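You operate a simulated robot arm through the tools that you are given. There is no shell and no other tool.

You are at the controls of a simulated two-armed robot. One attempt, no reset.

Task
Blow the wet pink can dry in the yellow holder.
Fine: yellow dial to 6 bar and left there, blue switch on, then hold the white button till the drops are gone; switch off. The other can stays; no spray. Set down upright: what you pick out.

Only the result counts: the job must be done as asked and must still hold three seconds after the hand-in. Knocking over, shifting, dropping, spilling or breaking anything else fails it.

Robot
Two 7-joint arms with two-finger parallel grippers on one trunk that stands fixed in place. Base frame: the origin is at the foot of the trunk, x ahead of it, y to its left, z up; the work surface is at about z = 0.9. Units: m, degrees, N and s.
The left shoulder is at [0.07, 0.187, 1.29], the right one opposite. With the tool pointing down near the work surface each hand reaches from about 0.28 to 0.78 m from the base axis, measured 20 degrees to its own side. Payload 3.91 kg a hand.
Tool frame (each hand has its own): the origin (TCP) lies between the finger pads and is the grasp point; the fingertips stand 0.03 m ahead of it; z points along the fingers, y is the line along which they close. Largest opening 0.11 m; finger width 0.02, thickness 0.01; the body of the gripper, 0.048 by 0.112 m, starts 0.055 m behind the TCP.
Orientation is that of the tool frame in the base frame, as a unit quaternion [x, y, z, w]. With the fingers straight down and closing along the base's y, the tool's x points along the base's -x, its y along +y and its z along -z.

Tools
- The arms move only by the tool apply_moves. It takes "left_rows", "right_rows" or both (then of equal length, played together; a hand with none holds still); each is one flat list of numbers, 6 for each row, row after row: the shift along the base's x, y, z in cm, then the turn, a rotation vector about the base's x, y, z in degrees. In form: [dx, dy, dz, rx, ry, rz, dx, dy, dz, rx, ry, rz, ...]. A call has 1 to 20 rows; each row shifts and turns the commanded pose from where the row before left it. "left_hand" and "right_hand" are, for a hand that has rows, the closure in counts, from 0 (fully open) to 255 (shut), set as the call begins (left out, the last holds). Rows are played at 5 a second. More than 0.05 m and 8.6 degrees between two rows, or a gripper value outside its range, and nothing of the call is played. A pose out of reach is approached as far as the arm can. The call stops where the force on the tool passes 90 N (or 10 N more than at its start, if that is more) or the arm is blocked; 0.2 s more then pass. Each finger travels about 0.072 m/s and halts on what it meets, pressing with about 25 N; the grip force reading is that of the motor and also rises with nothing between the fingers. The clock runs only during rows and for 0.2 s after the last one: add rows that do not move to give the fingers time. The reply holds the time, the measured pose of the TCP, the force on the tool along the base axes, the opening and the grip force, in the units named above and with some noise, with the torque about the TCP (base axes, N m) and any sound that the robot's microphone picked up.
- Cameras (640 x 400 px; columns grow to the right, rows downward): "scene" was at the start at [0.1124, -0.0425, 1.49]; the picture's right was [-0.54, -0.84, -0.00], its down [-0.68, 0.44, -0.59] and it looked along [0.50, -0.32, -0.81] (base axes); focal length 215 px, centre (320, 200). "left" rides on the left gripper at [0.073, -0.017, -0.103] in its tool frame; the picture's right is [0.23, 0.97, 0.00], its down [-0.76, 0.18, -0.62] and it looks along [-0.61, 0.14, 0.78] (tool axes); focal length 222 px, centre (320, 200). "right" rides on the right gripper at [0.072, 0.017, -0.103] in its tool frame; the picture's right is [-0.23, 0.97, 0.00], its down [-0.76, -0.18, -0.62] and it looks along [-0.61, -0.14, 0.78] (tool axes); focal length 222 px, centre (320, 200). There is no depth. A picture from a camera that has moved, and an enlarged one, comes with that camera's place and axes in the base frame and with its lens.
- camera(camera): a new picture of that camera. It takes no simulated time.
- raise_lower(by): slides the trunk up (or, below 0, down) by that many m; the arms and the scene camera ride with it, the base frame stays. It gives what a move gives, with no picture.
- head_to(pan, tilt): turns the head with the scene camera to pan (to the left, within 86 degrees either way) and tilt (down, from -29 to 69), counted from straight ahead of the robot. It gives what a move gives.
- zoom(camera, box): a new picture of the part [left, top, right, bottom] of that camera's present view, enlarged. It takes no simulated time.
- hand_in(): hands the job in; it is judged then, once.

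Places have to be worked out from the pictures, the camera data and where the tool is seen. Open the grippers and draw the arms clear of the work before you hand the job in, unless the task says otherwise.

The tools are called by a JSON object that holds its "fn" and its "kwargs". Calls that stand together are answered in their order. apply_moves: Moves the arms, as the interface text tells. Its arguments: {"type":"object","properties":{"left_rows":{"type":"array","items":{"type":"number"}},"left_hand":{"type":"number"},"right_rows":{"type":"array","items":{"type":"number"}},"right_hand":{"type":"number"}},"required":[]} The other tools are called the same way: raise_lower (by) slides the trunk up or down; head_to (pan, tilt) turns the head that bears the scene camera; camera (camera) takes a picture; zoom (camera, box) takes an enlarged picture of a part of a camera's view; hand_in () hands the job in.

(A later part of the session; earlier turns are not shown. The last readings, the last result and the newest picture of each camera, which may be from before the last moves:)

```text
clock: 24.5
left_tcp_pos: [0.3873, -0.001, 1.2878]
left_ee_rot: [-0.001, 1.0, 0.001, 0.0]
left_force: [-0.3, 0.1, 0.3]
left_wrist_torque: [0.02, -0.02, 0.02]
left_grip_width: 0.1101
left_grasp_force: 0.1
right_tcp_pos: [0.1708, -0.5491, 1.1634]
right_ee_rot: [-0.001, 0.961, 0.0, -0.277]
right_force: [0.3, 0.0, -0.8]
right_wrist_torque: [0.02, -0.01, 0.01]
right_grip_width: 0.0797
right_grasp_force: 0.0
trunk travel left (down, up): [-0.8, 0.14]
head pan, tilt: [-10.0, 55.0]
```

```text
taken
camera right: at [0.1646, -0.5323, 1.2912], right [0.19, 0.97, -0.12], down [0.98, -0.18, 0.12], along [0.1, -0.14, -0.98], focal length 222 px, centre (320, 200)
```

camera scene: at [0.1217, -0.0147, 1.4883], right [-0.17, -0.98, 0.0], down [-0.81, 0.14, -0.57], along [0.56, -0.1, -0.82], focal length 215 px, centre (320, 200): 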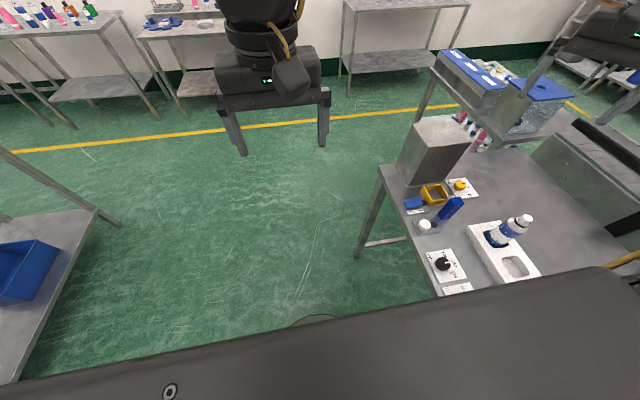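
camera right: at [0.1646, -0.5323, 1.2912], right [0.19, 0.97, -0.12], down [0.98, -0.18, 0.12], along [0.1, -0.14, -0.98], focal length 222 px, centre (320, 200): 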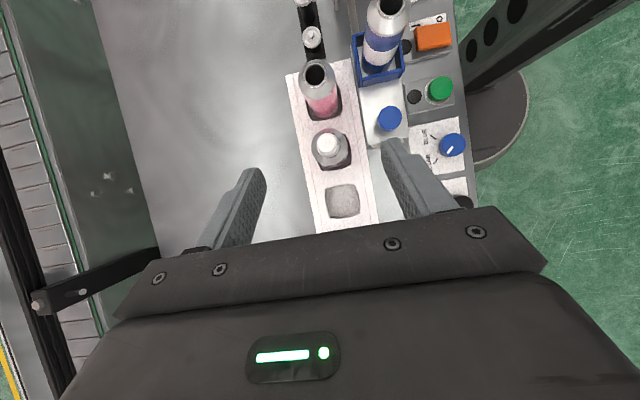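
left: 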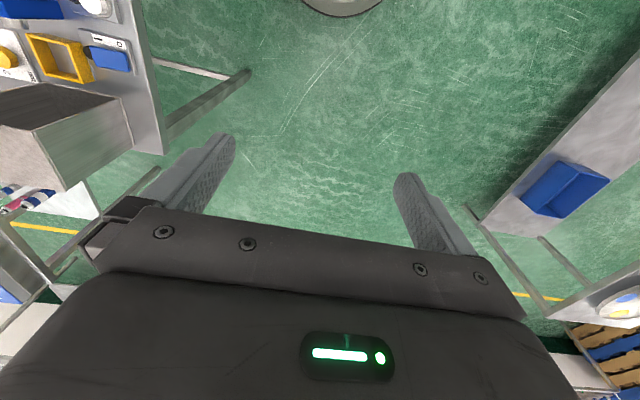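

{"fn": "zoom", "kwargs": {"camera": "right", "box": [270, 0, 470, 210]}}

```text
1.90 times, centred on (370, 105) of right
camera zoom: at [0.1646, -0.5323, 1.2912], right [0.19, 0.97, -0.12], down [0.98, -0.18, 0.12], along [0.1, -0.14, -0.98], focal length 423 px, centre (225, 381)
```

zoom: 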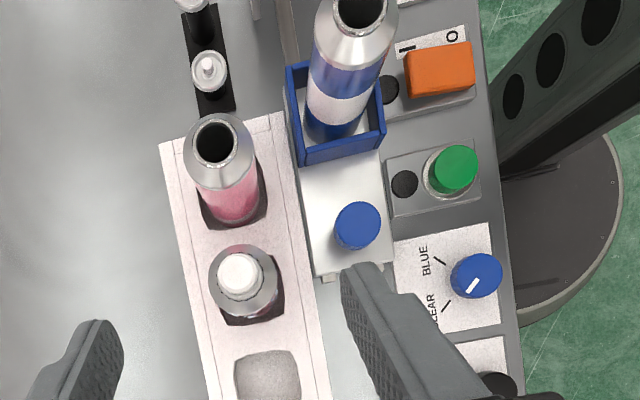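

The near side has an open pink can, an open blue can in a blue holder and controls of another station; the standard top grasp clears them. I'll level the hand again and centre it above the wet pink can at (0.130, -0.548).

{"fn": "apply_moves", "kwargs": {"right_rows": [-1, 0, 0, 0, -8, 0, -1, 0, 0, 0, -8, 0, -1, 0, 0, 0, -8, 0, -1.08, 0.1, 0, 0, -8, 0, 0, 0, 0, 0, 0, 0], "right_hand": 70}}

{"fn": "camera", "kwargs": {"camera": "right"}}

```text
clock: 25.7
left_tcp_pos: [0.3879, -0.0014, 1.2862]
left_ee_rot: [-0.001, 1.0, 0.0, -0.001]
left_force: [-0.3, 0.3, -0.3]
left_wrist_torque: [0.01, -0.02, -0.02]
left_grip_width: 0.1098
left_grasp_force: 0.0
right_tcp_pos: [0.1324, -0.5475, 1.1633]
right_ee_rot: [0.0, 1.0, -0.001, 0.0]
right_force: [-0.1, 0.1, 0.2]
right_wrist_torque: [0.03, 0.01, 0.0]
right_grip_width: 0.0796
right_grasp_force: 0.0
trunk travel left (down, up): [-0.8, 0.14]
head pan, tilt: [-10.0, 55.0]
```

```text
taken
camera right: at [0.0594, -0.5314, 1.2683], right [0.23, 0.97, 0.0], down [0.76, -0.18, 0.62], along [0.61, -0.14, -0.78], focal length 222 px, centre (320, 200)
```

right: 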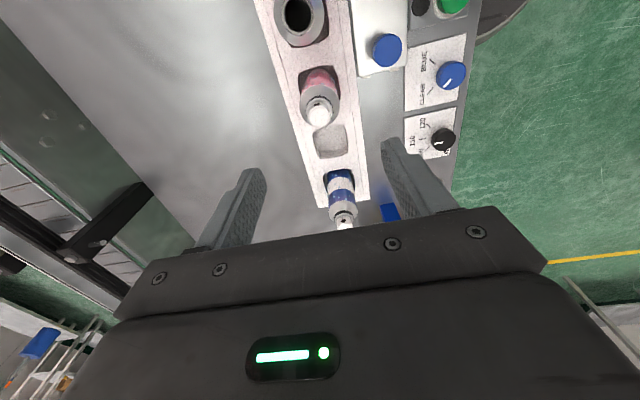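

{"fn": "zoom", "kwargs": {"camera": "right", "box": [270, 50, 390, 160]}}

```text
3.64 times, centred on (330, 105) of right
camera zoom: at [0.0594, -0.5314, 1.2683], right [0.23, 0.97, 0.0], down [0.76, -0.18, 0.62], along [0.61, -0.14, -0.78], focal length 808 px, centre (284, 546)
```

zoom: 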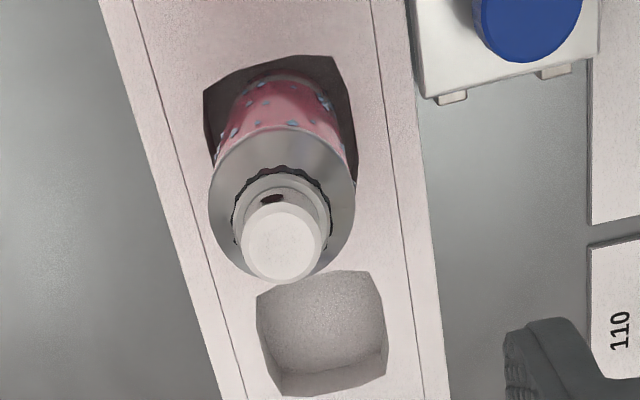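

Can axis averages to (0.131, -0.5485), shoulder z≈1.004, cap top ≈1.048. Lowering with the fingers 8 cm open, stopping so the gripper body stays over 1 cm above the cap.

{"fn": "apply_moves", "kwargs": {"right_rows": [-0.15, -0.1, -3, 0, 0, 0, 0, 0, -3, 0, 0, 0, 0, 0, -3, 0, 0, 0, 0, 0, -2, 0, 0, 0, 0, 0, 0, 0, 0, 0]}}

{"fn": "camera", "kwargs": {"camera": "right"}}

```text
clock: 26.9
left_tcp_pos: [0.3874, -0.0004, 1.2877]
left_ee_rot: [-0.001, 1.0, 0.0, -0.001]
left_force: [0.1, 0.1, -0.5]
left_wrist_torque: [-0.01, -0.02, 0.0]
left_grip_width: 0.11
left_grasp_force: 0.0
right_tcp_pos: [0.1306, -0.5472, 1.0522]
right_ee_rot: [0.0, 1.0, 0.0, 0.0]
right_force: [-0.3, 0.4, 1.0]
right_wrist_torque: [0.02, 0.0, -0.01]
right_grip_width: 0.0798
right_grasp_force: 0.1
trunk travel left (down, up): [-0.8, 0.14]
head pan, tilt: [-10.0, 55.0]
```

```text
taken
camera right: at [0.0578, -0.5322, 1.1575], right [0.23, 0.97, 0.0], down [0.76, -0.18, 0.62], along [0.61, -0.14, -0.78], focal length 222 px, centre (320, 200)
```

right: 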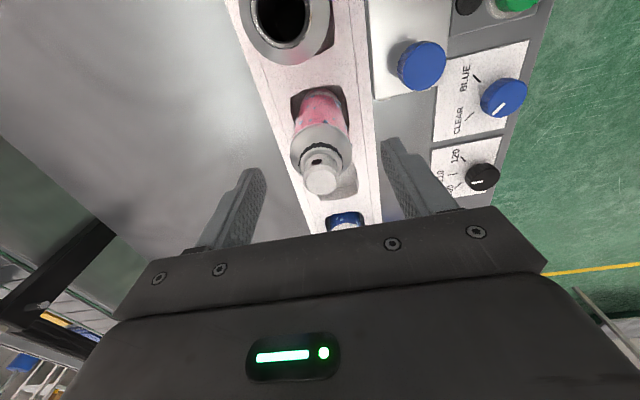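

Cap top measured at z≈1.045; alignment good. Final lowering to TCP z≈1.004.

{"fn": "apply_moves", "kwargs": {"right_rows": [0, -0.12, -2, 0, 0, 0, 0, 0, -1.5, 0, 0, 0, 0, 0, -1.3, 0, 0, 0, 0, 0, 0, 0, 0, 0]}}

{"fn": "camera", "kwargs": {"camera": "right"}}

```text
clock: 27.9
left_tcp_pos: [0.3871, -0.002, 1.2872]
left_ee_rot: [-0.001, 1.0, -0.001, -0.002]
left_force: [-0.7, 0.3, -0.2]
left_wrist_torque: [-0.03, -0.01, 0.0]
left_grip_width: 0.1099
left_grasp_force: 0.1
right_tcp_pos: [0.1308, -0.549, 1.0045]
right_ee_rot: [-0.002, 1.0, 0.0, 0.0]
right_force: [0.3, -0.7, 0.1]
right_wrist_torque: [0.01, 0.01, 0.0]
right_grip_width: 0.0798
right_grasp_force: 0.0
trunk travel left (down, up): [-0.8, 0.14]
head pan, tilt: [-10.0, 55.0]
```

```text
taken
camera right: at [0.0582, -0.534, 1.1095], right [0.23, 0.97, 0.0], down [0.76, -0.18, 0.62], along [0.61, -0.14, -0.78], focal length 222 px, centre (320, 200)
```

right: 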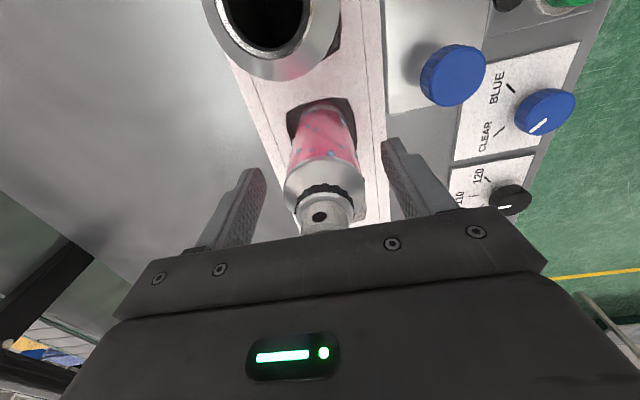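

Fingers are astride the can body. Closing the grip now.

{"fn": "apply_moves", "kwargs": {"right_rows": [0, 0, 0, 0, 0, 0, 0, 0, 0, 0, 0, 0, 0, 0, 0, 0, 0, 0, 0, 0, 0, 0, 0, 0], "right_hand": 255}}

{"fn": "camera", "kwargs": {"camera": "right"}}

```text
clock: 28.9
left_tcp_pos: [0.3871, -0.0025, 1.288]
left_ee_rot: [-0.001, 1.0, 0.001, -0.001]
left_force: [-0.1, -0.3, 0.4]
left_wrist_torque: [-0.01, -0.03, -0.01]
left_grip_width: 0.11
left_grasp_force: 0.0
right_tcp_pos: [0.1304, -0.5507, 1.0047]
right_ee_rot: [-0.001, 1.0, -0.001, 0.001]
right_force: [-0.3, -0.6, 0.8]
right_wrist_torque: [0.07, 0.01, -0.02]
right_grip_width: 0.0443
right_grasp_force: 24.9
trunk travel left (down, up): [-0.8, 0.14]
head pan, tilt: [-10.0, 55.0]
```

```text
taken
camera right: at [0.0584, -0.5338, 1.1098], right [0.23, 0.97, 0.0], down [0.76, -0.18, 0.62], along [0.61, -0.14, -0.78], focal length 222 px, centre (320, 200)
```

right: 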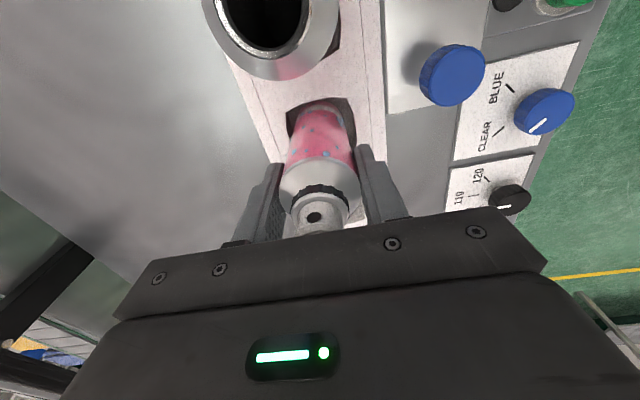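

Gripped at 44 mm width with 25 N. Lifting slowly straight up first.

{"fn": "apply_moves", "kwargs": {"right_rows": [0, 0, 1, 0, 0, 0, 0, 0, 1.5, 0, 0, 0, 0, 0, 2, 0, 0, 0, 0, 0, 2, 0, 0, 0, 0, 0, 0, 0, 0, 0]}}

{"fn": "camera", "kwargs": {"camera": "right"}}

```text
clock: 30.1
left_tcp_pos: [0.3868, -0.0026, 1.2862]
left_ee_rot: [-0.001, 1.0, 0.0, -0.001]
left_force: [0.3, 0.5, -0.8]
left_wrist_torque: [0.05, 0.03, -0.01]
left_grip_width: 0.1097
left_grasp_force: 0.1
right_tcp_pos: [0.1296, -0.5515, 1.0691]
right_ee_rot: [-0.001, 1.0, 0.0, -0.001]
right_force: [-0.9, -0.5, -1.5]
right_wrist_torque: [0.0, 0.01, 0.0]
right_grip_width: 0.0443
right_grasp_force: 24.7
trunk travel left (down, up): [-0.8, 0.14]
head pan, tilt: [-10.0, 55.0]
```

```text
taken
camera right: at [0.0571, -0.5341, 1.1755], right [0.23, 0.97, 0.0], down [0.76, -0.18, 0.62], along [0.61, -0.14, -0.78], focal length 222 px, centre (320, 200)
```

right: 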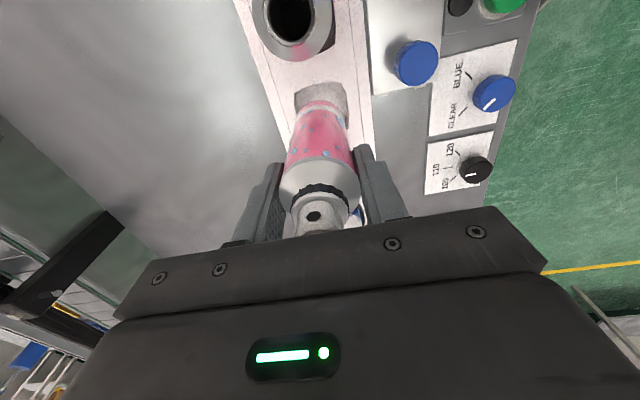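

The can lifts cleanly and stays upright. Lifting further, then moving forward and up to pass well above the blue can.

{"fn": "apply_moves", "kwargs": {"right_rows": [0, 0, 3, 0, 0, 0, 0, 0, 3, 0, 0, 0, 0, 0, 2.5, 0, 0, 0, 2, 0, 0.5, 0, 0, 0, 2, 0, 1, 0, 0, 0, 2, 0, 1, 0, 0, 0, 2, 0, 1, 0, 0, 0, 0, 0, 2, 0, 0, 0, 0, 0, 0, 0, 0, 0]}}

{"fn": "camera", "kwargs": {"camera": "right"}}

```text
clock: 32.1
left_tcp_pos: [0.3857, -0.0026, 1.2882]
left_ee_rot: [-0.001, 1.0, -0.001, 0.0]
left_force: [-1.3, -0.6, -0.2]
left_wrist_torque: [-0.01, 0.03, 0.02]
left_grip_width: 0.1099
left_grasp_force: 0.0
right_tcp_pos: [0.2081, -0.5503, 1.2122]
right_ee_rot: [0.001, 1.0, 0.0, 0.0]
right_force: [0.5, 0.2, -2.0]
right_wrist_torque: [0.04, 0.04, 0.0]
right_grip_width: 0.0443
right_grasp_force: 25.2
trunk travel left (down, up): [-0.8, 0.14]
head pan, tilt: [-10.0, 55.0]
```

```text
taken
camera right: at [0.1356, -0.5342, 1.3174], right [0.23, 0.97, 0.0], down [0.76, -0.18, 0.62], along [0.61, -0.14, -0.78], focal length 222 px, centre (320, 200)
```

right: 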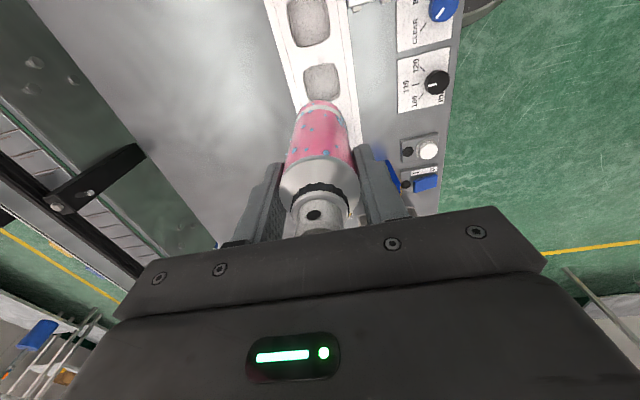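

Can bottom is about 9.4 cm below the TCP. Moving at height to above the holder.

{"fn": "apply_moves", "kwargs": {"right_rows": [3, 0.5, 0, 0, 0, 0, 3.9, 0.8, 0, 0, 0, 0, 3.9, 1.2, 0, 0, 0, 0, 3.9, 1.5, 0, 0, 0, 0, 3.9, 2, 0, 0, 0, 0, 3.9, 1.5, 0, 0, 0, 0, 2.5, 1, 0, 0, 0, 0, 1.3, 0.5, 0, 0, 0, 0, 0, 0, 0, 0, 0, 0]}}

{"fn": "camera", "kwargs": {"camera": "right"}}

```text
clock: 34.1
left_tcp_pos: [0.3877, -0.0018, 1.288]
left_ee_rot: [-0.001, 1.0, -0.001, -0.001]
left_force: [0.2, 0.7, 0.6]
left_wrist_torque: [-0.01, 0.03, 0.04]
left_grip_width: 0.11
left_grasp_force: 0.0
right_tcp_pos: [0.4719, -0.4603, 1.2122]
right_ee_rot: [-0.001, 1.0, 0.0, 0.0]
right_force: [-0.2, -0.4, -1.4]
right_wrist_torque: [0.01, -0.02, 0.01]
right_grip_width: 0.0445
right_grasp_force: 25.3
trunk travel left (down, up): [-0.8, 0.14]
head pan, tilt: [-10.0, 55.0]
```

```text
taken
camera right: at [0.3994, -0.4436, 1.3168], right [0.23, 0.97, 0.0], down [0.76, -0.18, 0.62], along [0.61, -0.14, -0.78], focal length 222 px, centre (320, 200)
```

right: 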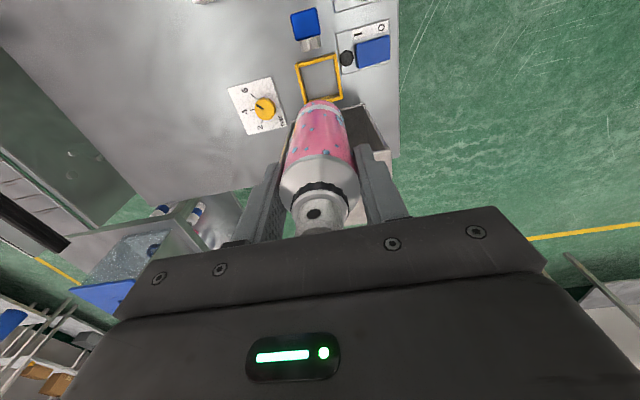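

{"fn": "zoom", "kwargs": {"camera": "right", "box": [270, 0, 370, 110]}}

{"fn": "head_to", "kwargs": {"pan": -33, "tilt": 45}}

{"fn": "camera", "kwargs": {"camera": "scene"}}

```text
3.64 times, centred on (320, 55) of right
camera zoom: at [0.3994, -0.4436, 1.3168], right [0.23, 0.97, 0.0], down [0.76, -0.18, 0.62], along [0.61, -0.14, -0.78], focal length 808 px, centre (320, 727)
```

zoom: 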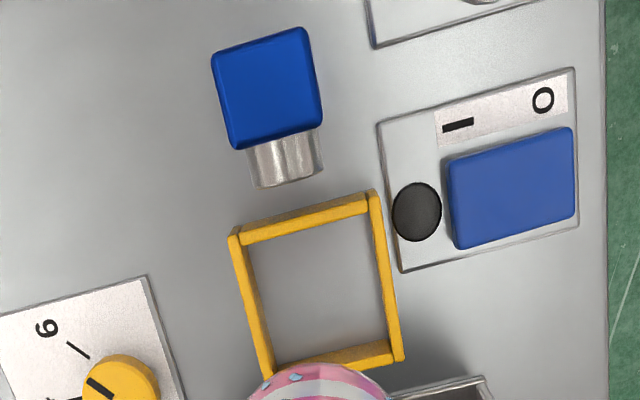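

```text
clock: 35.0
left_tcp_pos: [0.3875, -0.002, 1.2879]
left_ee_rot: [-0.001, 1.0, -0.001, -0.001]
left_force: [-0.4, 0.3, 0.2]
left_wrist_torque: [-0.03, 0.03, 0.02]
left_grip_width: 0.1101
left_grasp_force: 0.0
right_tcp_pos: [0.4722, -0.4617, 1.2108]
right_ee_rot: [0.0, 1.0, 0.0, 0.0]
right_force: [0.4, -0.2, -1.4]
right_wrist_torque: [0.01, -0.02, -0.03]
right_grip_width: 0.0443
right_grasp_force: 25.4
trunk travel left (down, up): [-0.8, 0.14]
head pan, tilt: [-33.0, 45.0]
```

```text
taken
camera scene: at [0.1193, -0.0464, 1.5016], right [-0.54, -0.84, 0.0], down [-0.59, 0.38, -0.71], along [0.59, -0.38, -0.71], focal length 215 px, centre (320, 200)
```

scene: 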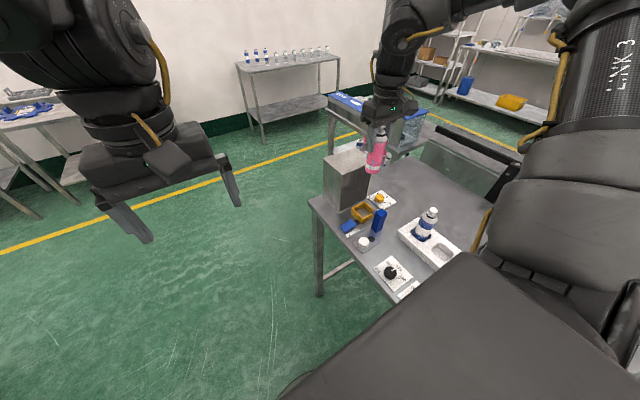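

The holder's centre is at (0.471, -0.460), essentially right below the can. Lowering until the can's bottom is just above the holder's rim.

{"fn": "apply_moves", "kwargs": {"right_rows": [-0.1, 0, -4, 0, 0, 0, 0, 0, -4, 0, 0, 0, 0, 0, -4, 0, 0, 0, 0, 0, -3, 0, 0, 0, 0, 0, -1.5, 0, 0, 0, 0, 0, 0, 0, 0, 0]}}

{"fn": "camera", "kwargs": {"camera": "right"}}

{"fn": "zoom", "kwargs": {"camera": "scene", "box": [310, 110, 450, 260]}}

```text
clock: 36.4
left_tcp_pos: [0.3868, -0.0014, 1.2881]
left_ee_rot: [0.0, 1.0, 0.0, 0.001]
left_force: [0.3, 0.3, -0.3]
left_wrist_torque: [0.01, 0.0, -0.02]
left_grip_width: 0.1099
left_grasp_force: 0.0
right_tcp_pos: [0.4705, -0.4588, 1.0466]
right_ee_rot: [-0.001, 1.0, 0.001, 0.0]
right_force: [0.0, 0.3, -0.9]
right_wrist_torque: [-0.02, 0.01, 0.05]
right_grip_width: 0.044
right_grasp_force: 25.1
trunk travel left (down, up): [-0.8, 0.14]
head pan, tilt: [-33.0, 45.0]
```

```text
taken
camera right: at [0.3984, -0.4426, 1.1512], right [0.23, 0.97, 0.0], down [0.76, -0.18, 0.62], along [0.61, -0.14, -0.78], focal length 222 px, centre (320, 200)
```

right: 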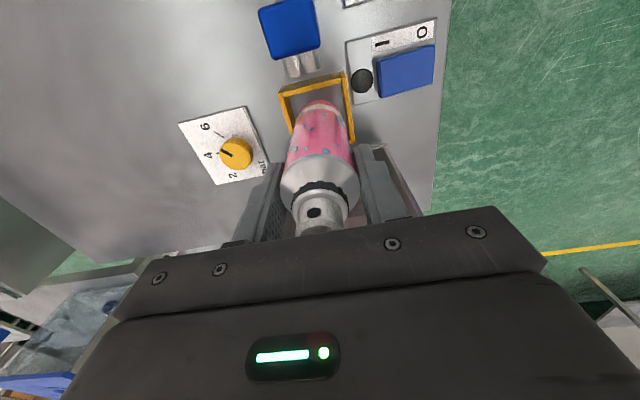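

```text
2.67 times, centred on (380, 185) of scene
camera zoom: at [0.1188, -0.0461, 1.5017], right [-0.54, -0.84, 0.0], down [-0.59, 0.38, -0.71], along [0.59, -0.38, -0.71], focal length 572 px, centre (160, 240)
```

zoom: 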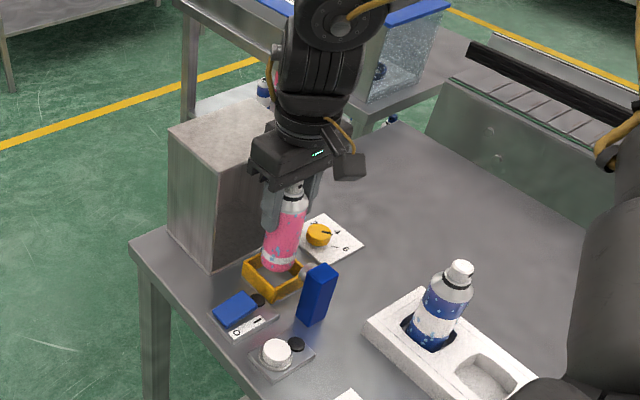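

{"fn": "zoom", "kwargs": {"camera": "right", "box": [265, 50, 375, 160]}}

{"fn": "zoom", "kwargs": {"camera": "scene", "box": [350, 170, 400, 230]}}

```text
3.64 times, centred on (320, 105) of right
camera zoom: at [0.3984, -0.4426, 1.1512], right [0.23, 0.97, 0.0], down [0.76, -0.18, 0.62], along [0.61, -0.14, -0.78], focal length 808 px, centre (320, 546)
```

zoom: 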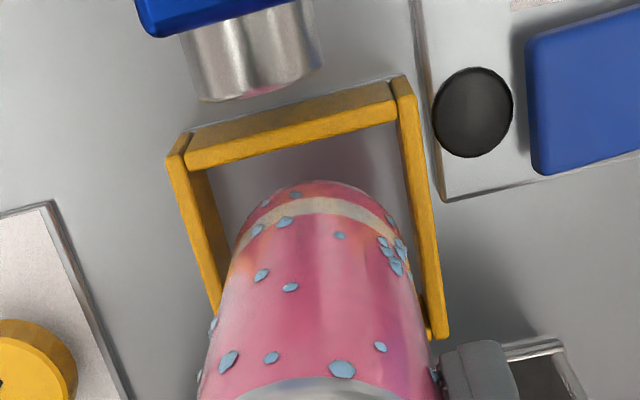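

```text
6.67 times, centred on (375, 200) of scene
camera zoom: at [0.1188, -0.0461, 1.5017], right [-0.54, -0.84, 0.0], down [-0.59, 0.38, -0.71], along [0.59, -0.38, -0.71], focal length 1431 px, centre (-47, 200)
```

zoom: 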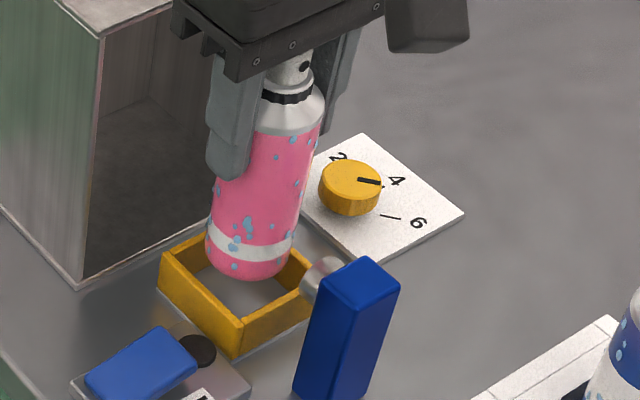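

Alignment is within about 1.5 mm. Small correction and lowering into the holder in small steps while watching the force.

{"fn": "apply_moves", "kwargs": {"right_rows": [-0.05, -0.1, -0.8, 0, 0, 0, 0, 0, -0.8, 0, 0, 0, 0, 0, -0.8, 0, 0, 0, 0, 0, -0.6, 0, 0, 0, 0, 0, 0, 0, 0, 0]}}

{"fn": "zoom", "kwargs": {"camera": "scene", "box": [350, 170, 400, 230]}}

{"fn": "zoom", "kwargs": {"camera": "right", "box": [265, 50, 375, 160]}}

```text
clock: 37.6
left_tcp_pos: [0.3864, -0.0011, 1.2877]
left_ee_rot: [-0.001, 1.0, 0.001, 0.0]
left_force: [0.0, 0.4, 0.0]
left_wrist_torque: [-0.01, -0.02, 0.0]
left_grip_width: 0.11
left_grasp_force: 0.1
right_tcp_pos: [0.4703, -0.4605, 1.0154]
right_ee_rot: [0.0, 1.0, 0.0, 0.0]
right_force: [0.4, 0.6, -2.1]
right_wrist_torque: [-0.01, 0.0, 0.0]
right_grip_width: 0.0444
right_grasp_force: 25.4
trunk travel left (down, up): [-0.8, 0.14]
head pan, tilt: [-33.0, 45.0]
```

```text
6.67 times, centred on (375, 200) of scene
camera zoom: at [0.1191, -0.0465, 1.5017], right [-0.54, -0.84, 0.0], down [-0.59, 0.39, -0.71], along [0.59, -0.38, -0.71], focal length 1431 px, centre (-47, 200)
```

zoom: 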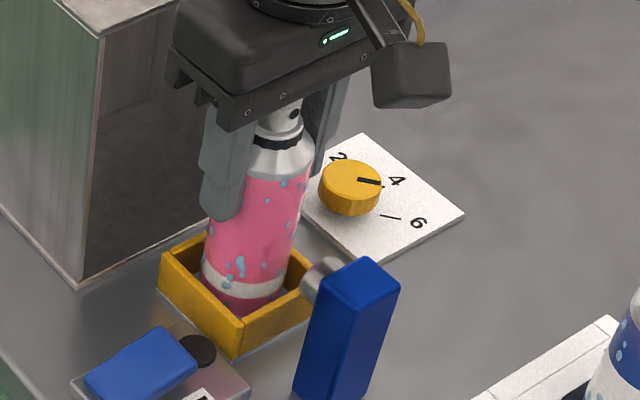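

```text
3.64 times, centred on (320, 105) of right
camera zoom: at [0.399, -0.444, 1.1211], right [0.23, 0.97, 0.0], down [0.76, -0.18, 0.62], along [0.61, -0.14, -0.78], focal length 808 px, centre (320, 546)
```

zoom: 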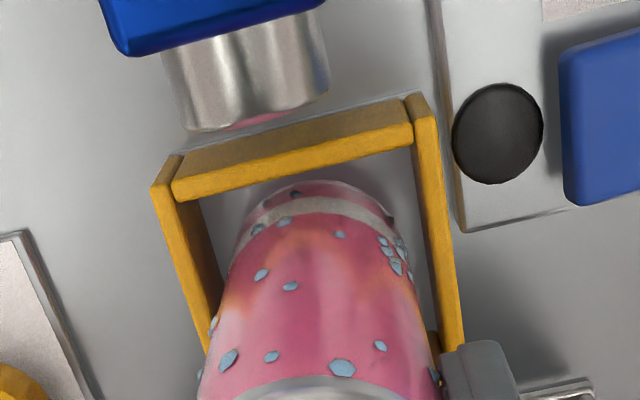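

The can is inside the frame without contact. Continuing down gently toward the table.

{"fn": "apply_moves", "kwargs": {"right_rows": [0, 0, -0.5, 0, 0, 0, 0, 0, -0.5, 0, 0, 0, 0, 0, -0.4, 0, 0, 0, 0, 0, 0, 0, 0, 0]}}

{"fn": "zoom", "kwargs": {"camera": "scene", "box": [350, 170, 400, 230]}}

```text
clock: 38.6
left_tcp_pos: [0.3851, -0.001, 1.2889]
left_ee_rot: [-0.002, 1.0, -0.001, -0.001]
left_force: [-0.2, -0.3, 0.7]
left_wrist_torque: [0.0, 0.05, 0.0]
left_grip_width: 0.11
left_grasp_force: 0.0
right_tcp_pos: [0.4722, -0.4608, 1.0032]
right_ee_rot: [0.0, 1.0, 0.0, 0.001]
right_force: [1.2, -4.9, 13.6]
right_wrist_torque: [-0.42, -0.19, -0.01]
right_grip_width: 0.0446
right_grasp_force: 25.0
trunk travel left (down, up): [-0.8, 0.14]
head pan, tilt: [-33.0, 45.0]
```

```text
6.67 times, centred on (375, 200) of scene
camera zoom: at [0.1177, -0.0457, 1.5019], right [-0.54, -0.84, 0.0], down [-0.59, 0.38, -0.71], along [0.59, -0.39, -0.71], focal length 1431 px, centre (-47, 200)
```

zoom: 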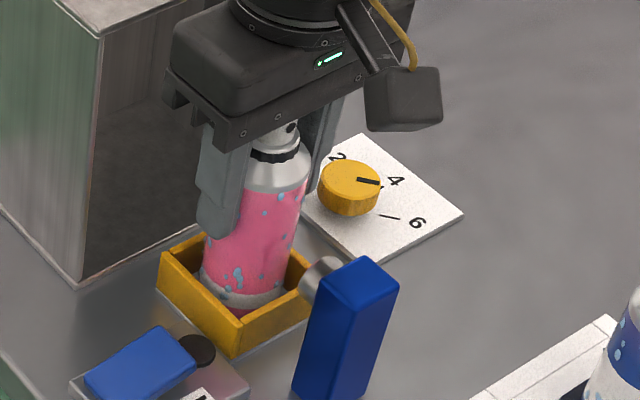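

Contact: 13.6 N upward at TCP z=1.003, the same level as in the tray, so the can stands on the table inside the holder. I'll relax by 1 mm and open the fingers.

{"fn": "apply_moves", "kwargs": {"right_rows": [0, 0, 0.1, 0, 0, 0, 0, 0, 0, 0, 0, 0]}}

{"fn": "apply_moves", "kwargs": {"right_rows": [0, 0, 0, 0, 0, 0, 0, 0, 0, 0, 0, 0, 0, 0, 0, 0, 0, 0], "right_hand": 80}}

{"fn": "camera", "kwargs": {"camera": "right"}}

{"fn": "zoom", "kwargs": {"camera": "scene", "box": [350, 170, 400, 230]}}

```text
clock: 39.2
left_tcp_pos: [0.3875, -0.0013, 1.2869]
left_ee_rot: [-0.001, 1.0, -0.001, 0.0]
left_force: [-0.9, -0.1, -0.2]
left_wrist_torque: [0.01, 0.01, 0.0]
left_grip_width: 0.1101
left_grasp_force: 0.0
right_tcp_pos: [0.4715, -0.4612, 1.0026]
right_ee_rot: [0.0, 1.0, 0.0, -0.001]
right_force: [1.3, -0.8, 5.1]
right_wrist_torque: [-0.18, -0.28, -0.03]
right_grip_width: 0.0442
right_grasp_force: 25.3
trunk travel left (down, up): [-0.8, 0.14]
head pan, tilt: [-33.0, 45.0]
```

```text
clock: 40.0
left_tcp_pos: [0.3861, -0.002, 1.287]
left_ee_rot: [-0.001, 1.0, 0.0, -0.001]
left_force: [0.0, -0.2, 0.2]
left_wrist_torque: [0.03, -0.04, 0.01]
left_grip_width: 0.1099
left_grasp_force: 0.0
right_tcp_pos: [0.4708, -0.4601, 1.0016]
right_ee_rot: [-0.001, 1.0, 0.0, -0.001]
right_force: [0.2, 0.6, -0.3]
right_wrist_torque: [0.05, -0.03, -0.03]
right_grip_width: 0.0755
right_grasp_force: 0.1
trunk travel left (down, up): [-0.8, 0.14]
head pan, tilt: [-33.0, 45.0]
```

```text
taken
camera right: at [0.399, -0.4445, 1.1084], right [0.23, 0.97, 0.0], down [0.76, -0.18, 0.62], along [0.61, -0.14, -0.78], focal length 222 px, centre (320, 200)
```

right: 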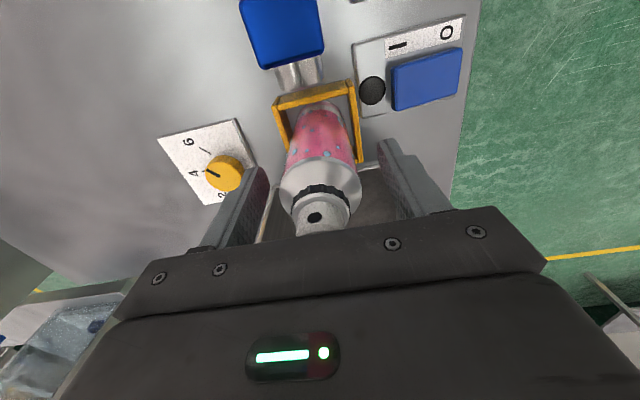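

```text
6.67 times, centred on (375, 200) of scene
camera zoom: at [0.1191, -0.0464, 1.5017], right [-0.54, -0.84, 0.0], down [-0.59, 0.39, -0.71], along [0.59, -0.38, -0.71], focal length 1431 px, centre (-47, 200)
```

zoom: 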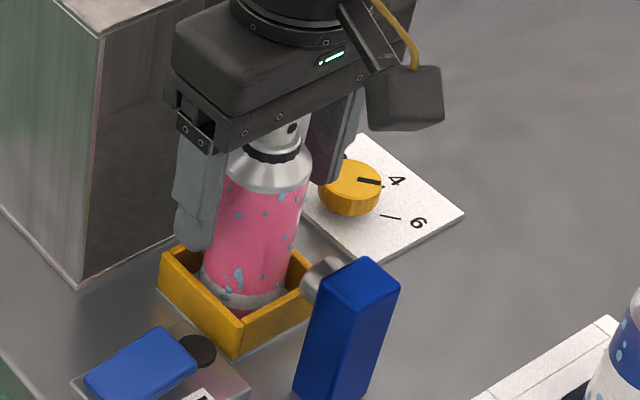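

The can stands upright in the holder on its own. Rising straight up clear of the cap.

{"fn": "apply_moves", "kwargs": {"right_rows": [0, 0, 2, 0, 0, 0, 0, 0, 3, 0, 0, 0, 0, 0, 4, 0, 0, 0, 0, 0, 4, 0, 0, 0, 0, 0, 2, 0, 0, 0, 0, 0, 0, 0, 0, 0]}}

{"fn": "camera", "kwargs": {"camera": "right"}}

{"fn": "zoom", "kwargs": {"camera": "scene", "box": [340, 150, 420, 260]}}

```text
clock: 41.4
left_tcp_pos: [0.3867, -0.0024, 1.2879]
left_ee_rot: [0.0, 1.0, 0.0, -0.001]
left_force: [-0.7, -0.8, -0.2]
left_wrist_torque: [0.0, -0.02, 0.03]
left_grip_width: 0.1102
left_grasp_force: 0.0
right_tcp_pos: [0.4711, -0.4619, 1.1525]
right_ee_rot: [-0.001, 1.0, 0.0, 0.0]
right_force: [0.2, 0.3, -0.6]
right_wrist_torque: [0.0, -0.04, 0.06]
right_grip_width: 0.0753
right_grasp_force: 0.1
trunk travel left (down, up): [-0.8, 0.14]
head pan, tilt: [-33.0, 45.0]
```

```text
taken
camera right: at [0.3989, -0.4445, 1.2582], right [0.23, 0.97, 0.0], down [0.76, -0.18, 0.62], along [0.61, -0.14, -0.78], focal length 222 px, centre (320, 200)
```

right: 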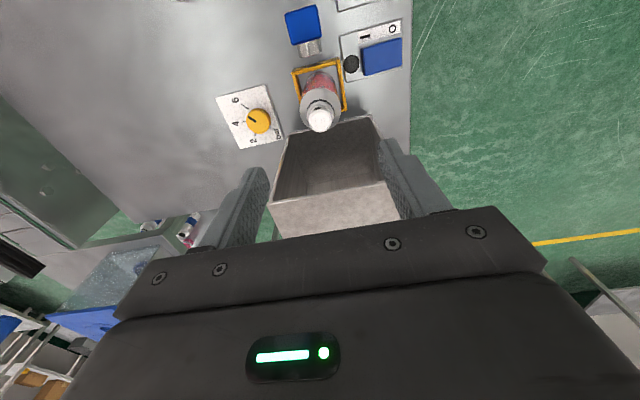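

```text
3.64 times, centred on (380, 205) of scene
camera zoom: at [0.1195, -0.0469, 1.5016], right [-0.54, -0.84, 0.0], down [-0.59, 0.39, -0.71], along [0.59, -0.38, -0.71], focal length 780 px, centre (102, 182)
```

zoom: 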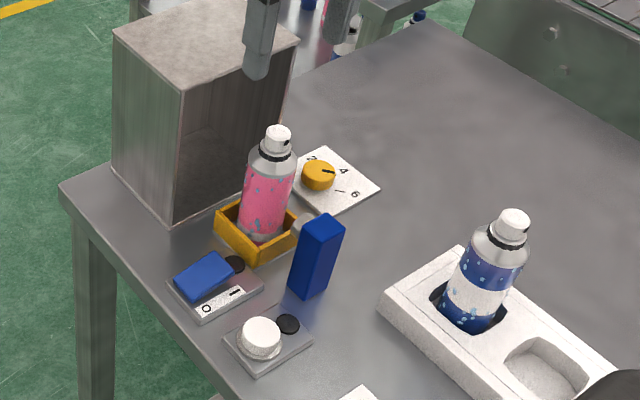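

The pink can stands upright in the holder. Let me zoom on the switch to see which end of the rocker is raised.

{"fn": "zoom", "kwargs": {"camera": "scene", "box": [350, 205, 385, 260]}}

{"fn": "zoom", "kwargs": {"camera": "right", "box": [330, 10, 410, 90]}}

```text
7.27 times, centred on (368, 232) of scene
camera zoom: at [0.1195, -0.0469, 1.5016], right [-0.54, -0.84, 0.0], down [-0.59, 0.39, -0.71], along [0.59, -0.38, -0.71], focal length 1561 px, centre (-26, -36)
```

zoom: 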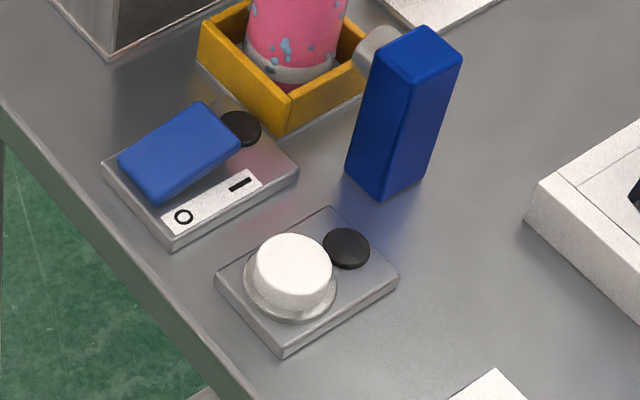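

```text
5.00 times, centred on (370, 50) of right
camera zoom: at [0.3989, -0.4445, 1.2582], right [0.23, 0.97, 0.0], down [0.76, -0.18, 0.62], along [0.61, -0.14, -0.78], focal length 1111 px, centre (70, 950)
```

zoom: 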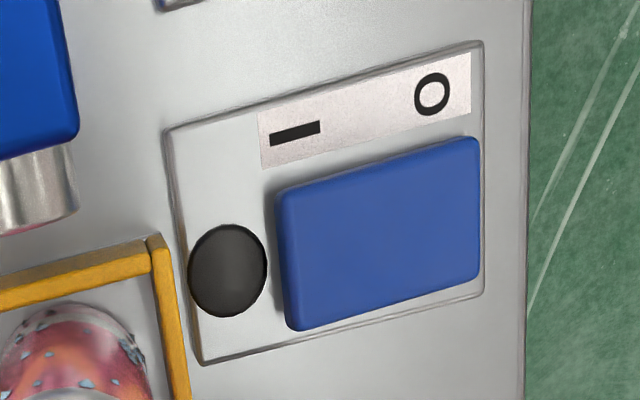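

The "|" end (toward the lamp, −y side) is raised, so it's off now. I'll close the fingers, move beside at height, and tilt the hand 30° so its body leans away from the can.

{"fn": "apply_moves", "kwargs": {"right_rows": [-0.5, 1.95, 0, -7.5, 0, 0, -0.5, 1.95, 0, -7.5, 0, 0, -0.5, 1.95, 0, -7.5, 0, 0, -0.5, 1.95, 0, -7.5, 0, 0, 0, 0, 0, 0, 0, 0, 0, 0, 0, 0, 0, 0], "right_hand": 255}}

{"fn": "camera", "kwargs": {"camera": "right"}}

{"fn": "zoom", "kwargs": {"camera": "scene", "box": [330, 110, 430, 260]}}

```text
clock: 42.8
left_tcp_pos: [0.3886, -0.0013, 1.2869]
left_ee_rot: [-0.001, 1.0, 0.0, 0.0]
left_force: [0.5, 0.4, -1.6]
left_wrist_torque: [0.01, -0.03, 0.01]
left_grip_width: 0.1101
left_grasp_force: 0.1
right_tcp_pos: [0.4394, -0.4099, 1.1455]
right_ee_rot: [0.0, 0.967, -0.255, 0.001]
right_force: [0.1, 0.6, -1.0]
right_wrist_torque: [0.01, 0.06, 0.02]
right_grip_width: 0.0
right_grasp_force: 25.5
right hand out of reach, approached as far as the arm can: row 4
trunk travel left (down, up): [-0.8, 0.14]
head pan, tilt: [-33.0, 45.0]
```

```text
taken
camera right: at [0.3661, -0.3443, 1.2297], right [0.23, 0.85, -0.48], down [0.76, 0.15, 0.63], along [0.61, -0.51, -0.61], focal length 222 px, centre (320, 200)
```

right: 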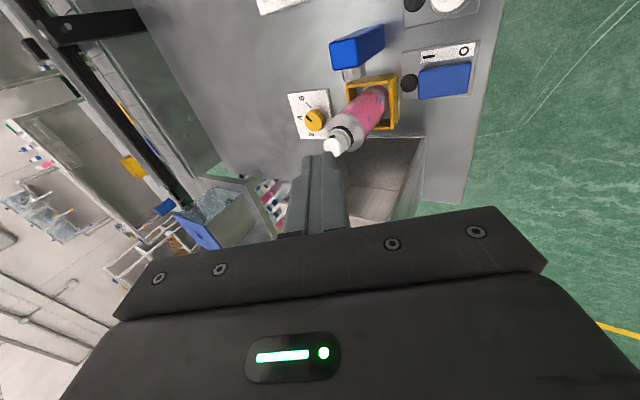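

```text
2.67 times, centred on (380, 185) of scene
camera zoom: at [0.1198, -0.0462, 1.5016], right [-0.54, -0.84, 0.0], down [-0.59, 0.38, -0.71], along [0.59, -0.38, -0.71], focal length 572 px, centre (160, 240)
```

zoom: 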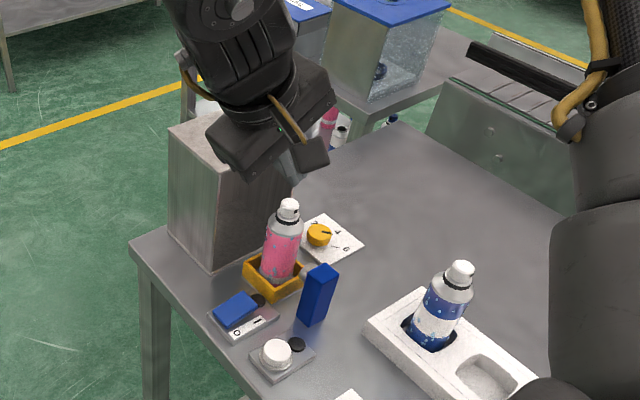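

Reach was slightly limited up high; lower down it should ease. Trying to move further +y while descending a bit (still above the can's cap).

{"fn": "apply_moves", "kwargs": {"right_rows": [0, 0.9, -1, 0, 0, 0, 0, 0.9, -1, 0, 0, 0, 0.4, 0.9, -1, 0, 0, 0, 0, 0, 0, 0, 0, 0]}}

```text
clock: 43.8
left_tcp_pos: [0.3866, -0.0017, 1.2881]
left_ee_rot: [-0.001, 1.0, 0.0, 0.0]
left_force: [-0.3, 0.5, 0.3]
left_wrist_torque: [0.0, -0.01, 0.0]
left_grip_width: 0.1101
left_grasp_force: 0.0
right_tcp_pos: [0.4336, -0.4049, 1.1142]
right_ee_rot: [-0.001, 0.967, -0.256, 0.0]
right_force: [0.0, -0.6, -0.2]
right_wrist_torque: [-0.03, -0.01, 0.0]
right_grip_width: 0.0
right_grasp_force: 24.6
right hand out of reach, approached as far as the arm can: row 1, 2, 3
trunk travel left (down, up): [-0.8, 0.14]
head pan, tilt: [-33.0, 45.0]
```

With this tilt y can't go further. Instead I'll undo the tilt and yaw the vertical hand −45°, which presents its narrow side to the can.

{"fn": "apply_moves", "kwargs": {"right_rows": [0, 0, 0, 7.5, 0, 0, 0, 0, 0, 7.5, 0, 0, 0, 0.3, 0, 7.5, 0, 0, 0, 0.3, 0, 7.5, 0, 0, 0.4, 0.3, 0, 0, 0, -7.5, 0.4, 0.3, 0, 0, 0, -7.5, 0.3, 0.3, 0, 0, 0, -7.5, 0.3, 0.3, 0, 0, 0, -7.5, 0.3, 0, 0, 0, 0, -7.5, 0, 0, 0, 0, 0, -7.5, 0, 0, 0, 0, 0, 0]}}

{"fn": "camera", "kwargs": {"camera": "right"}}

```text
clock: 46.2
left_tcp_pos: [0.3876, -0.0029, 1.287]
left_ee_rot: [-0.001, 1.0, 0.0, 0.0]
left_force: [-0.1, 0.7, 0.5]
left_wrist_torque: [0.04, 0.04, 0.01]
left_grip_width: 0.11
left_grasp_force: 0.1
right_tcp_pos: [0.4928, -0.4447, 1.0907]
right_ee_rot: [0.344, 0.939, 0.001, -0.001]
right_force: [0.8, 0.5, -0.7]
right_wrist_torque: [0.01, 0.0, -0.01]
right_grip_width: 0.0004
right_grasp_force: 24.8
right hand out of reach, approached as far as the arm can: row 8, 9, 10
trunk travel left (down, up): [-0.8, 0.14]
head pan, tilt: [-33.0, 45.0]
```

```text
taken
camera right: at [0.4473, -0.3855, 1.1962], right [0.8, 0.6, 0.0], down [0.47, -0.63, 0.62], along [0.37, -0.5, -0.78], focal length 222 px, centre (320, 200)
```

right: 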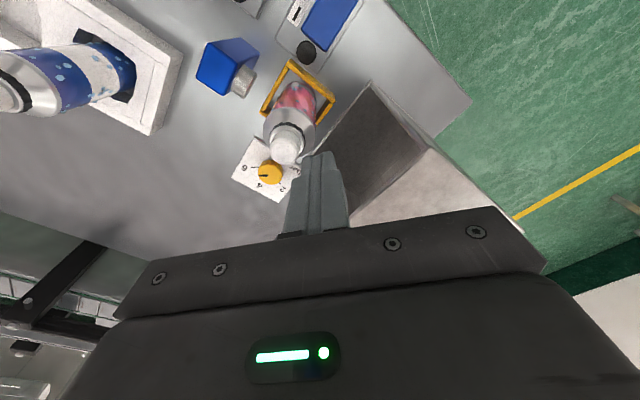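

Out-of-reach rows made the hand drift close to the can's top; the can is still standing. I'll back out carefully: up with the yaw being undone.

{"fn": "apply_moves", "kwargs": {"right_rows": [0, 0, 0.8, 0, 0, 5]}}

```text
clock: 46.6
left_tcp_pos: [0.3865, -0.0016, 1.2866]
left_ee_rot: [-0.001, 1.0, 0.0, 0.0]
left_force: [-0.4, -0.4, 0.3]
left_wrist_torque: [-0.02, 0.03, -0.02]
left_grip_width: 0.11
left_grasp_force: 0.1
right_tcp_pos: [0.4908, -0.4444, 1.1]
right_ee_rot: [0.302, 0.953, 0.002, 0.0]
right_force: [0.3, -0.9, -0.5]
right_wrist_torque: [-0.01, -0.01, 0.0]
right_grip_width: 0.0
right_grasp_force: 24.9
trunk travel left (down, up): [-0.8, 0.14]
head pan, tilt: [-33.0, 45.0]
```

{"fn": "apply_moves", "kwargs": {"right_rows": [0, 0, 2, 0, 0, 7, 0, 0, 2, 0, 0, 7, 0, 0, 1, 0, 0, 7, 0, 0, 0, 0, 0, 7, 0, 0, 0, 0, 0, 7, 0, 0, 0, 0, 0, 0]}}

{"fn": "camera", "kwargs": {"camera": "right"}}

{"fn": "zoom", "kwargs": {"camera": "scene", "box": [330, 110, 430, 260]}}

```text
clock: 48.0
left_tcp_pos: [0.3869, -0.0017, 1.2869]
left_ee_rot: [-0.001, 1.0, 0.0, -0.001]
left_force: [1.0, 0.3, -0.2]
left_wrist_torque: [0.0, 0.02, 0.01]
left_grip_width: 0.1101
left_grasp_force: 0.1
right_tcp_pos: [0.4919, -0.4452, 1.1489]
right_ee_rot: [0.001, 1.0, 0.001, 0.0]
right_force: [-1.0, 0.0, -1.0]
right_wrist_torque: [0.0, -0.01, 0.02]
right_grip_width: 0.0
right_grasp_force: 25.4
trunk travel left (down, up): [-0.8, 0.14]
head pan, tilt: [-33.0, 45.0]
```

```text
taken
camera right: at [0.4194, -0.4274, 1.2546], right [0.23, 0.97, 0.0], down [0.76, -0.18, 0.62], along [0.61, -0.14, -0.78], focal length 222 px, centre (320, 200)
```

right: 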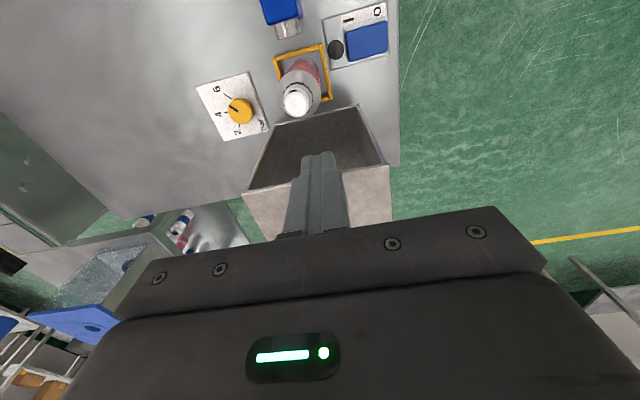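

```text
2.67 times, centred on (380, 185) of scene
camera zoom: at [0.1192, -0.0467, 1.5017], right [-0.54, -0.84, 0.0], down [-0.59, 0.39, -0.71], along [0.59, -0.38, -0.71], focal length 572 px, centre (160, 240)
```

zoom: 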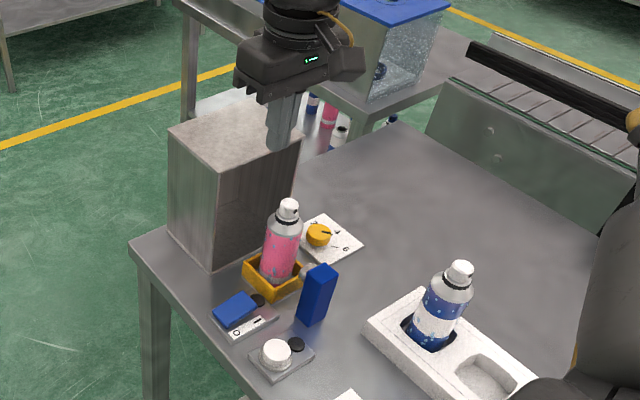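

All is intact. I'll test how far +y the vertical hand can go: with the gripper open, the −y finger alone could press the switch while the body stays well clear of the can.

{"fn": "apply_moves", "kwargs": {"right_rows": [-1, 2, 0, 0, 0, 0, -1, 2, 0, 0, 0, 0]}}

```text
clock: 48.6
left_tcp_pos: [0.3864, 0.0017, 1.2868]
left_ee_rot: [0.0, 1.0, -0.001, -0.001]
left_force: [-0.7, -0.5, 0.0]
left_wrist_torque: [0.01, 0.02, -0.01]
left_grip_width: 0.1098
left_grasp_force: 0.1
right_tcp_pos: [0.4718, -0.4013, 1.15]
right_ee_rot: [0.002, 1.0, 0.001, 0.0]
right_force: [0.0, 0.8, 0.2]
right_wrist_torque: [-0.05, 0.0, 0.01]
right_grip_width: 0.0003
right_grasp_force: 25.4
trunk travel left (down, up): [-0.8, 0.14]
head pan, tilt: [-33.0, 45.0]
```

{"fn": "apply_moves", "kwargs": {"right_rows": [-1, 2, 0, 0, 0, 0, -1, 2, 0, 0, 0, 0, 0, 2, 0, 0, 0, 0]}}

```text
clock: 49.4
left_tcp_pos: [0.3875, -0.0005, 1.2873]
left_ee_rot: [-0.001, 1.0, 0.0, -0.001]
left_force: [0.1, -0.2, -0.5]
left_wrist_torque: [0.01, 0.01, -0.01]
left_grip_width: 0.11
left_grasp_force: 0.1
right_tcp_pos: [0.4527, -0.3423, 1.1495]
right_ee_rot: [0.003, 1.0, 0.0, 0.0]
right_force: [-0.4, -0.3, -0.3]
right_wrist_torque: [0.01, -0.01, -0.01]
right_grip_width: 0.0001
right_grasp_force: 24.9
trunk travel left (down, up): [-0.8, 0.14]
head pan, tilt: [-33.0, 45.0]
```

The vertical hand reaches there. Opening fully and positioning so the −y finger (6 cm off the TCP) is above the "|" end of the rocker at (0.4515, −0.390).

{"fn": "apply_moves", "kwargs": {"right_rows": [-0.1, 1.1, 0, 0, 0, 0.3, 0, 0, 0, 0, 0, 0, 0, 0, 0, 0, 0, 0, 0, 0, 0, 0, 0, 0, 0, 0, 0, 0, 0, 0], "right_hand": 0}}

{"fn": "camera", "kwargs": {"camera": "right"}}

```text
clock: 50.6
left_tcp_pos: [0.386, -0.002, 1.2868]
left_ee_rot: [-0.001, 1.0, 0.0, -0.001]
left_force: [0.0, 0.4, -0.2]
left_wrist_torque: [-0.03, 0.0, -0.02]
left_grip_width: 0.1102
left_grasp_force: 0.1
right_tcp_pos: [0.451, -0.331, 1.1487]
right_ee_rot: [-0.001, 1.0, 0.001, -0.001]
right_force: [0.3, 0.2, 0.0]
right_wrist_torque: [-0.04, -0.02, -0.01]
right_grip_width: 0.11
right_grasp_force: 0.0
trunk travel left (down, up): [-0.8, 0.14]
head pan, tilt: [-33.0, 45.0]
```

```text
taken
camera right: at [0.3783, -0.3154, 1.254], right [0.23, 0.97, 0.0], down [0.76, -0.18, 0.62], along [0.61, -0.14, -0.78], focal length 222 px, centre (320, 200)
```

right: 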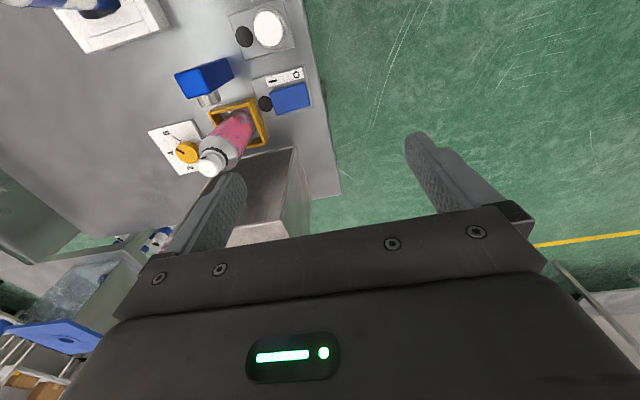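

Lowering toward the switch (tip to about 4 cm above the plate), then checking the view.

{"fn": "apply_moves", "kwargs": {"right_rows": [0, 0, -4, 0, 0, 0, 0, 0, -4, 0, 0, 0, 0, 0, -4, 0, 0, 0, 0, 0, -4, 0, 0, 0, 0, 0, 0, 0, 0, 0]}}

{"fn": "camera", "kwargs": {"camera": "right"}}

{"fn": "zoom", "kwargs": {"camera": "scene", "box": [330, 170, 410, 260]}}

```text
clock: 51.8
left_tcp_pos: [0.3851, -0.0009, 1.2869]
left_ee_rot: [-0.001, 1.0, 0.0, 0.0]
left_force: [-0.7, -0.4, -0.3]
left_wrist_torque: [-0.04, 0.0, -0.02]
left_grip_width: 0.1098
left_grasp_force: 0.0
right_tcp_pos: [0.449, -0.3315, 0.9878]
right_ee_rot: [-0.001, 1.0, 0.001, 0.0]
right_force: [-0.3, 0.6, 0.3]
right_wrist_torque: [-0.01, -0.02, 0.02]
right_grip_width: 0.1099
right_grasp_force: 0.1
trunk travel left (down, up): [-0.8, 0.14]
head pan, tilt: [-33.0, 45.0]
```

```text
taken
camera right: at [0.3771, -0.3162, 1.0936], right [0.23, 0.97, 0.0], down [0.76, -0.18, 0.62], along [0.61, -0.14, -0.78], focal length 222 px, centre (320, 200)
```

right: 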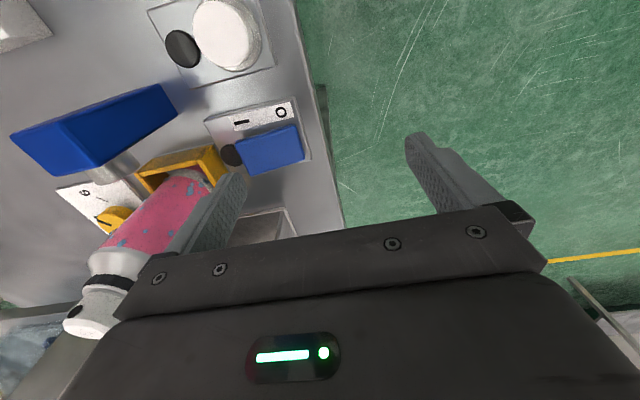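

```text
4.44 times, centred on (370, 215) of scene
camera zoom: at [0.1185, -0.0461, 1.5018], right [-0.54, -0.84, 0.0], down [-0.59, 0.38, -0.71], along [0.59, -0.38, -0.71], focal length 954 px, centre (98, 133)
```

zoom: 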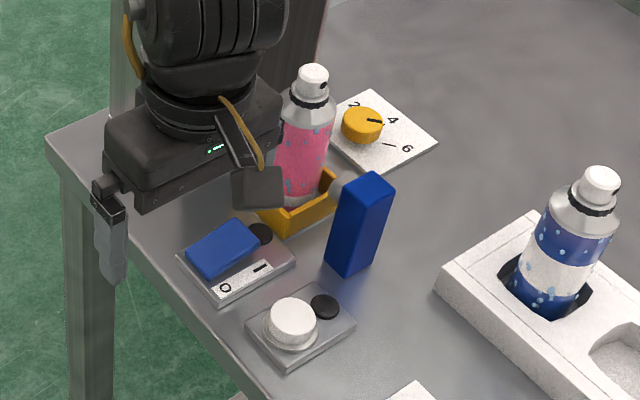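

The −y finger is over the "|" end of the rocker (finger y≈−0.3915, rocker end −0.402, pivot ≈−0.376). Lowering toward contact.

{"fn": "apply_moves", "kwargs": {"right_rows": [0.15, 0, -1, 0, 0, 0, 0, 0, -1, 0, 0, 0, 0, 0, -0.4, 0, 0, 0, 0, 0, 0, 0, 0, 0]}}

{"fn": "camera", "kwargs": {"camera": "right"}}

```text
clock: 52.8
left_tcp_pos: [0.3871, -0.0014, 1.2871]
left_ee_rot: [-0.001, 1.0, 0.001, -0.002]
left_force: [-0.3, -0.4, -0.3]
left_wrist_torque: [-0.01, 0.03, 0.03]
left_grip_width: 0.1103
left_grasp_force: 0.1
right_tcp_pos: [0.4527, -0.3322, 0.9661]
right_ee_rot: [-0.001, 1.0, 0.001, 0.001]
right_force: [0.4, -0.6, -0.7]
right_wrist_torque: [0.01, 0.01, -0.01]
right_grip_width: 0.1098
right_grasp_force: 0.1
trunk travel left (down, up): [-0.8, 0.14]
head pan, tilt: [-33.0, 45.0]
```

```text
taken
camera right: at [0.38, -0.3166, 1.0701], right [0.23, 0.97, 0.0], down [0.76, -0.18, 0.62], along [0.61, -0.14, -0.78], focal length 222 px, centre (320, 200)
```

right: 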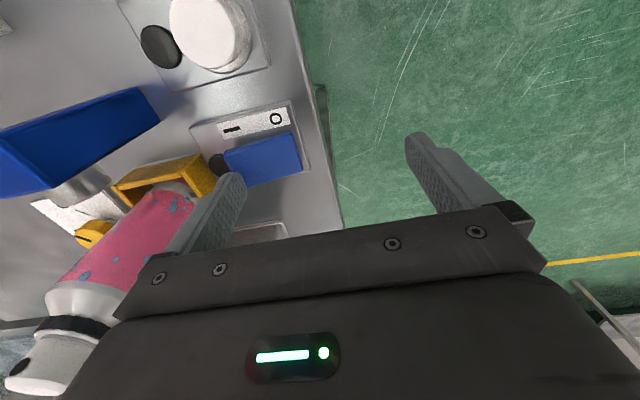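

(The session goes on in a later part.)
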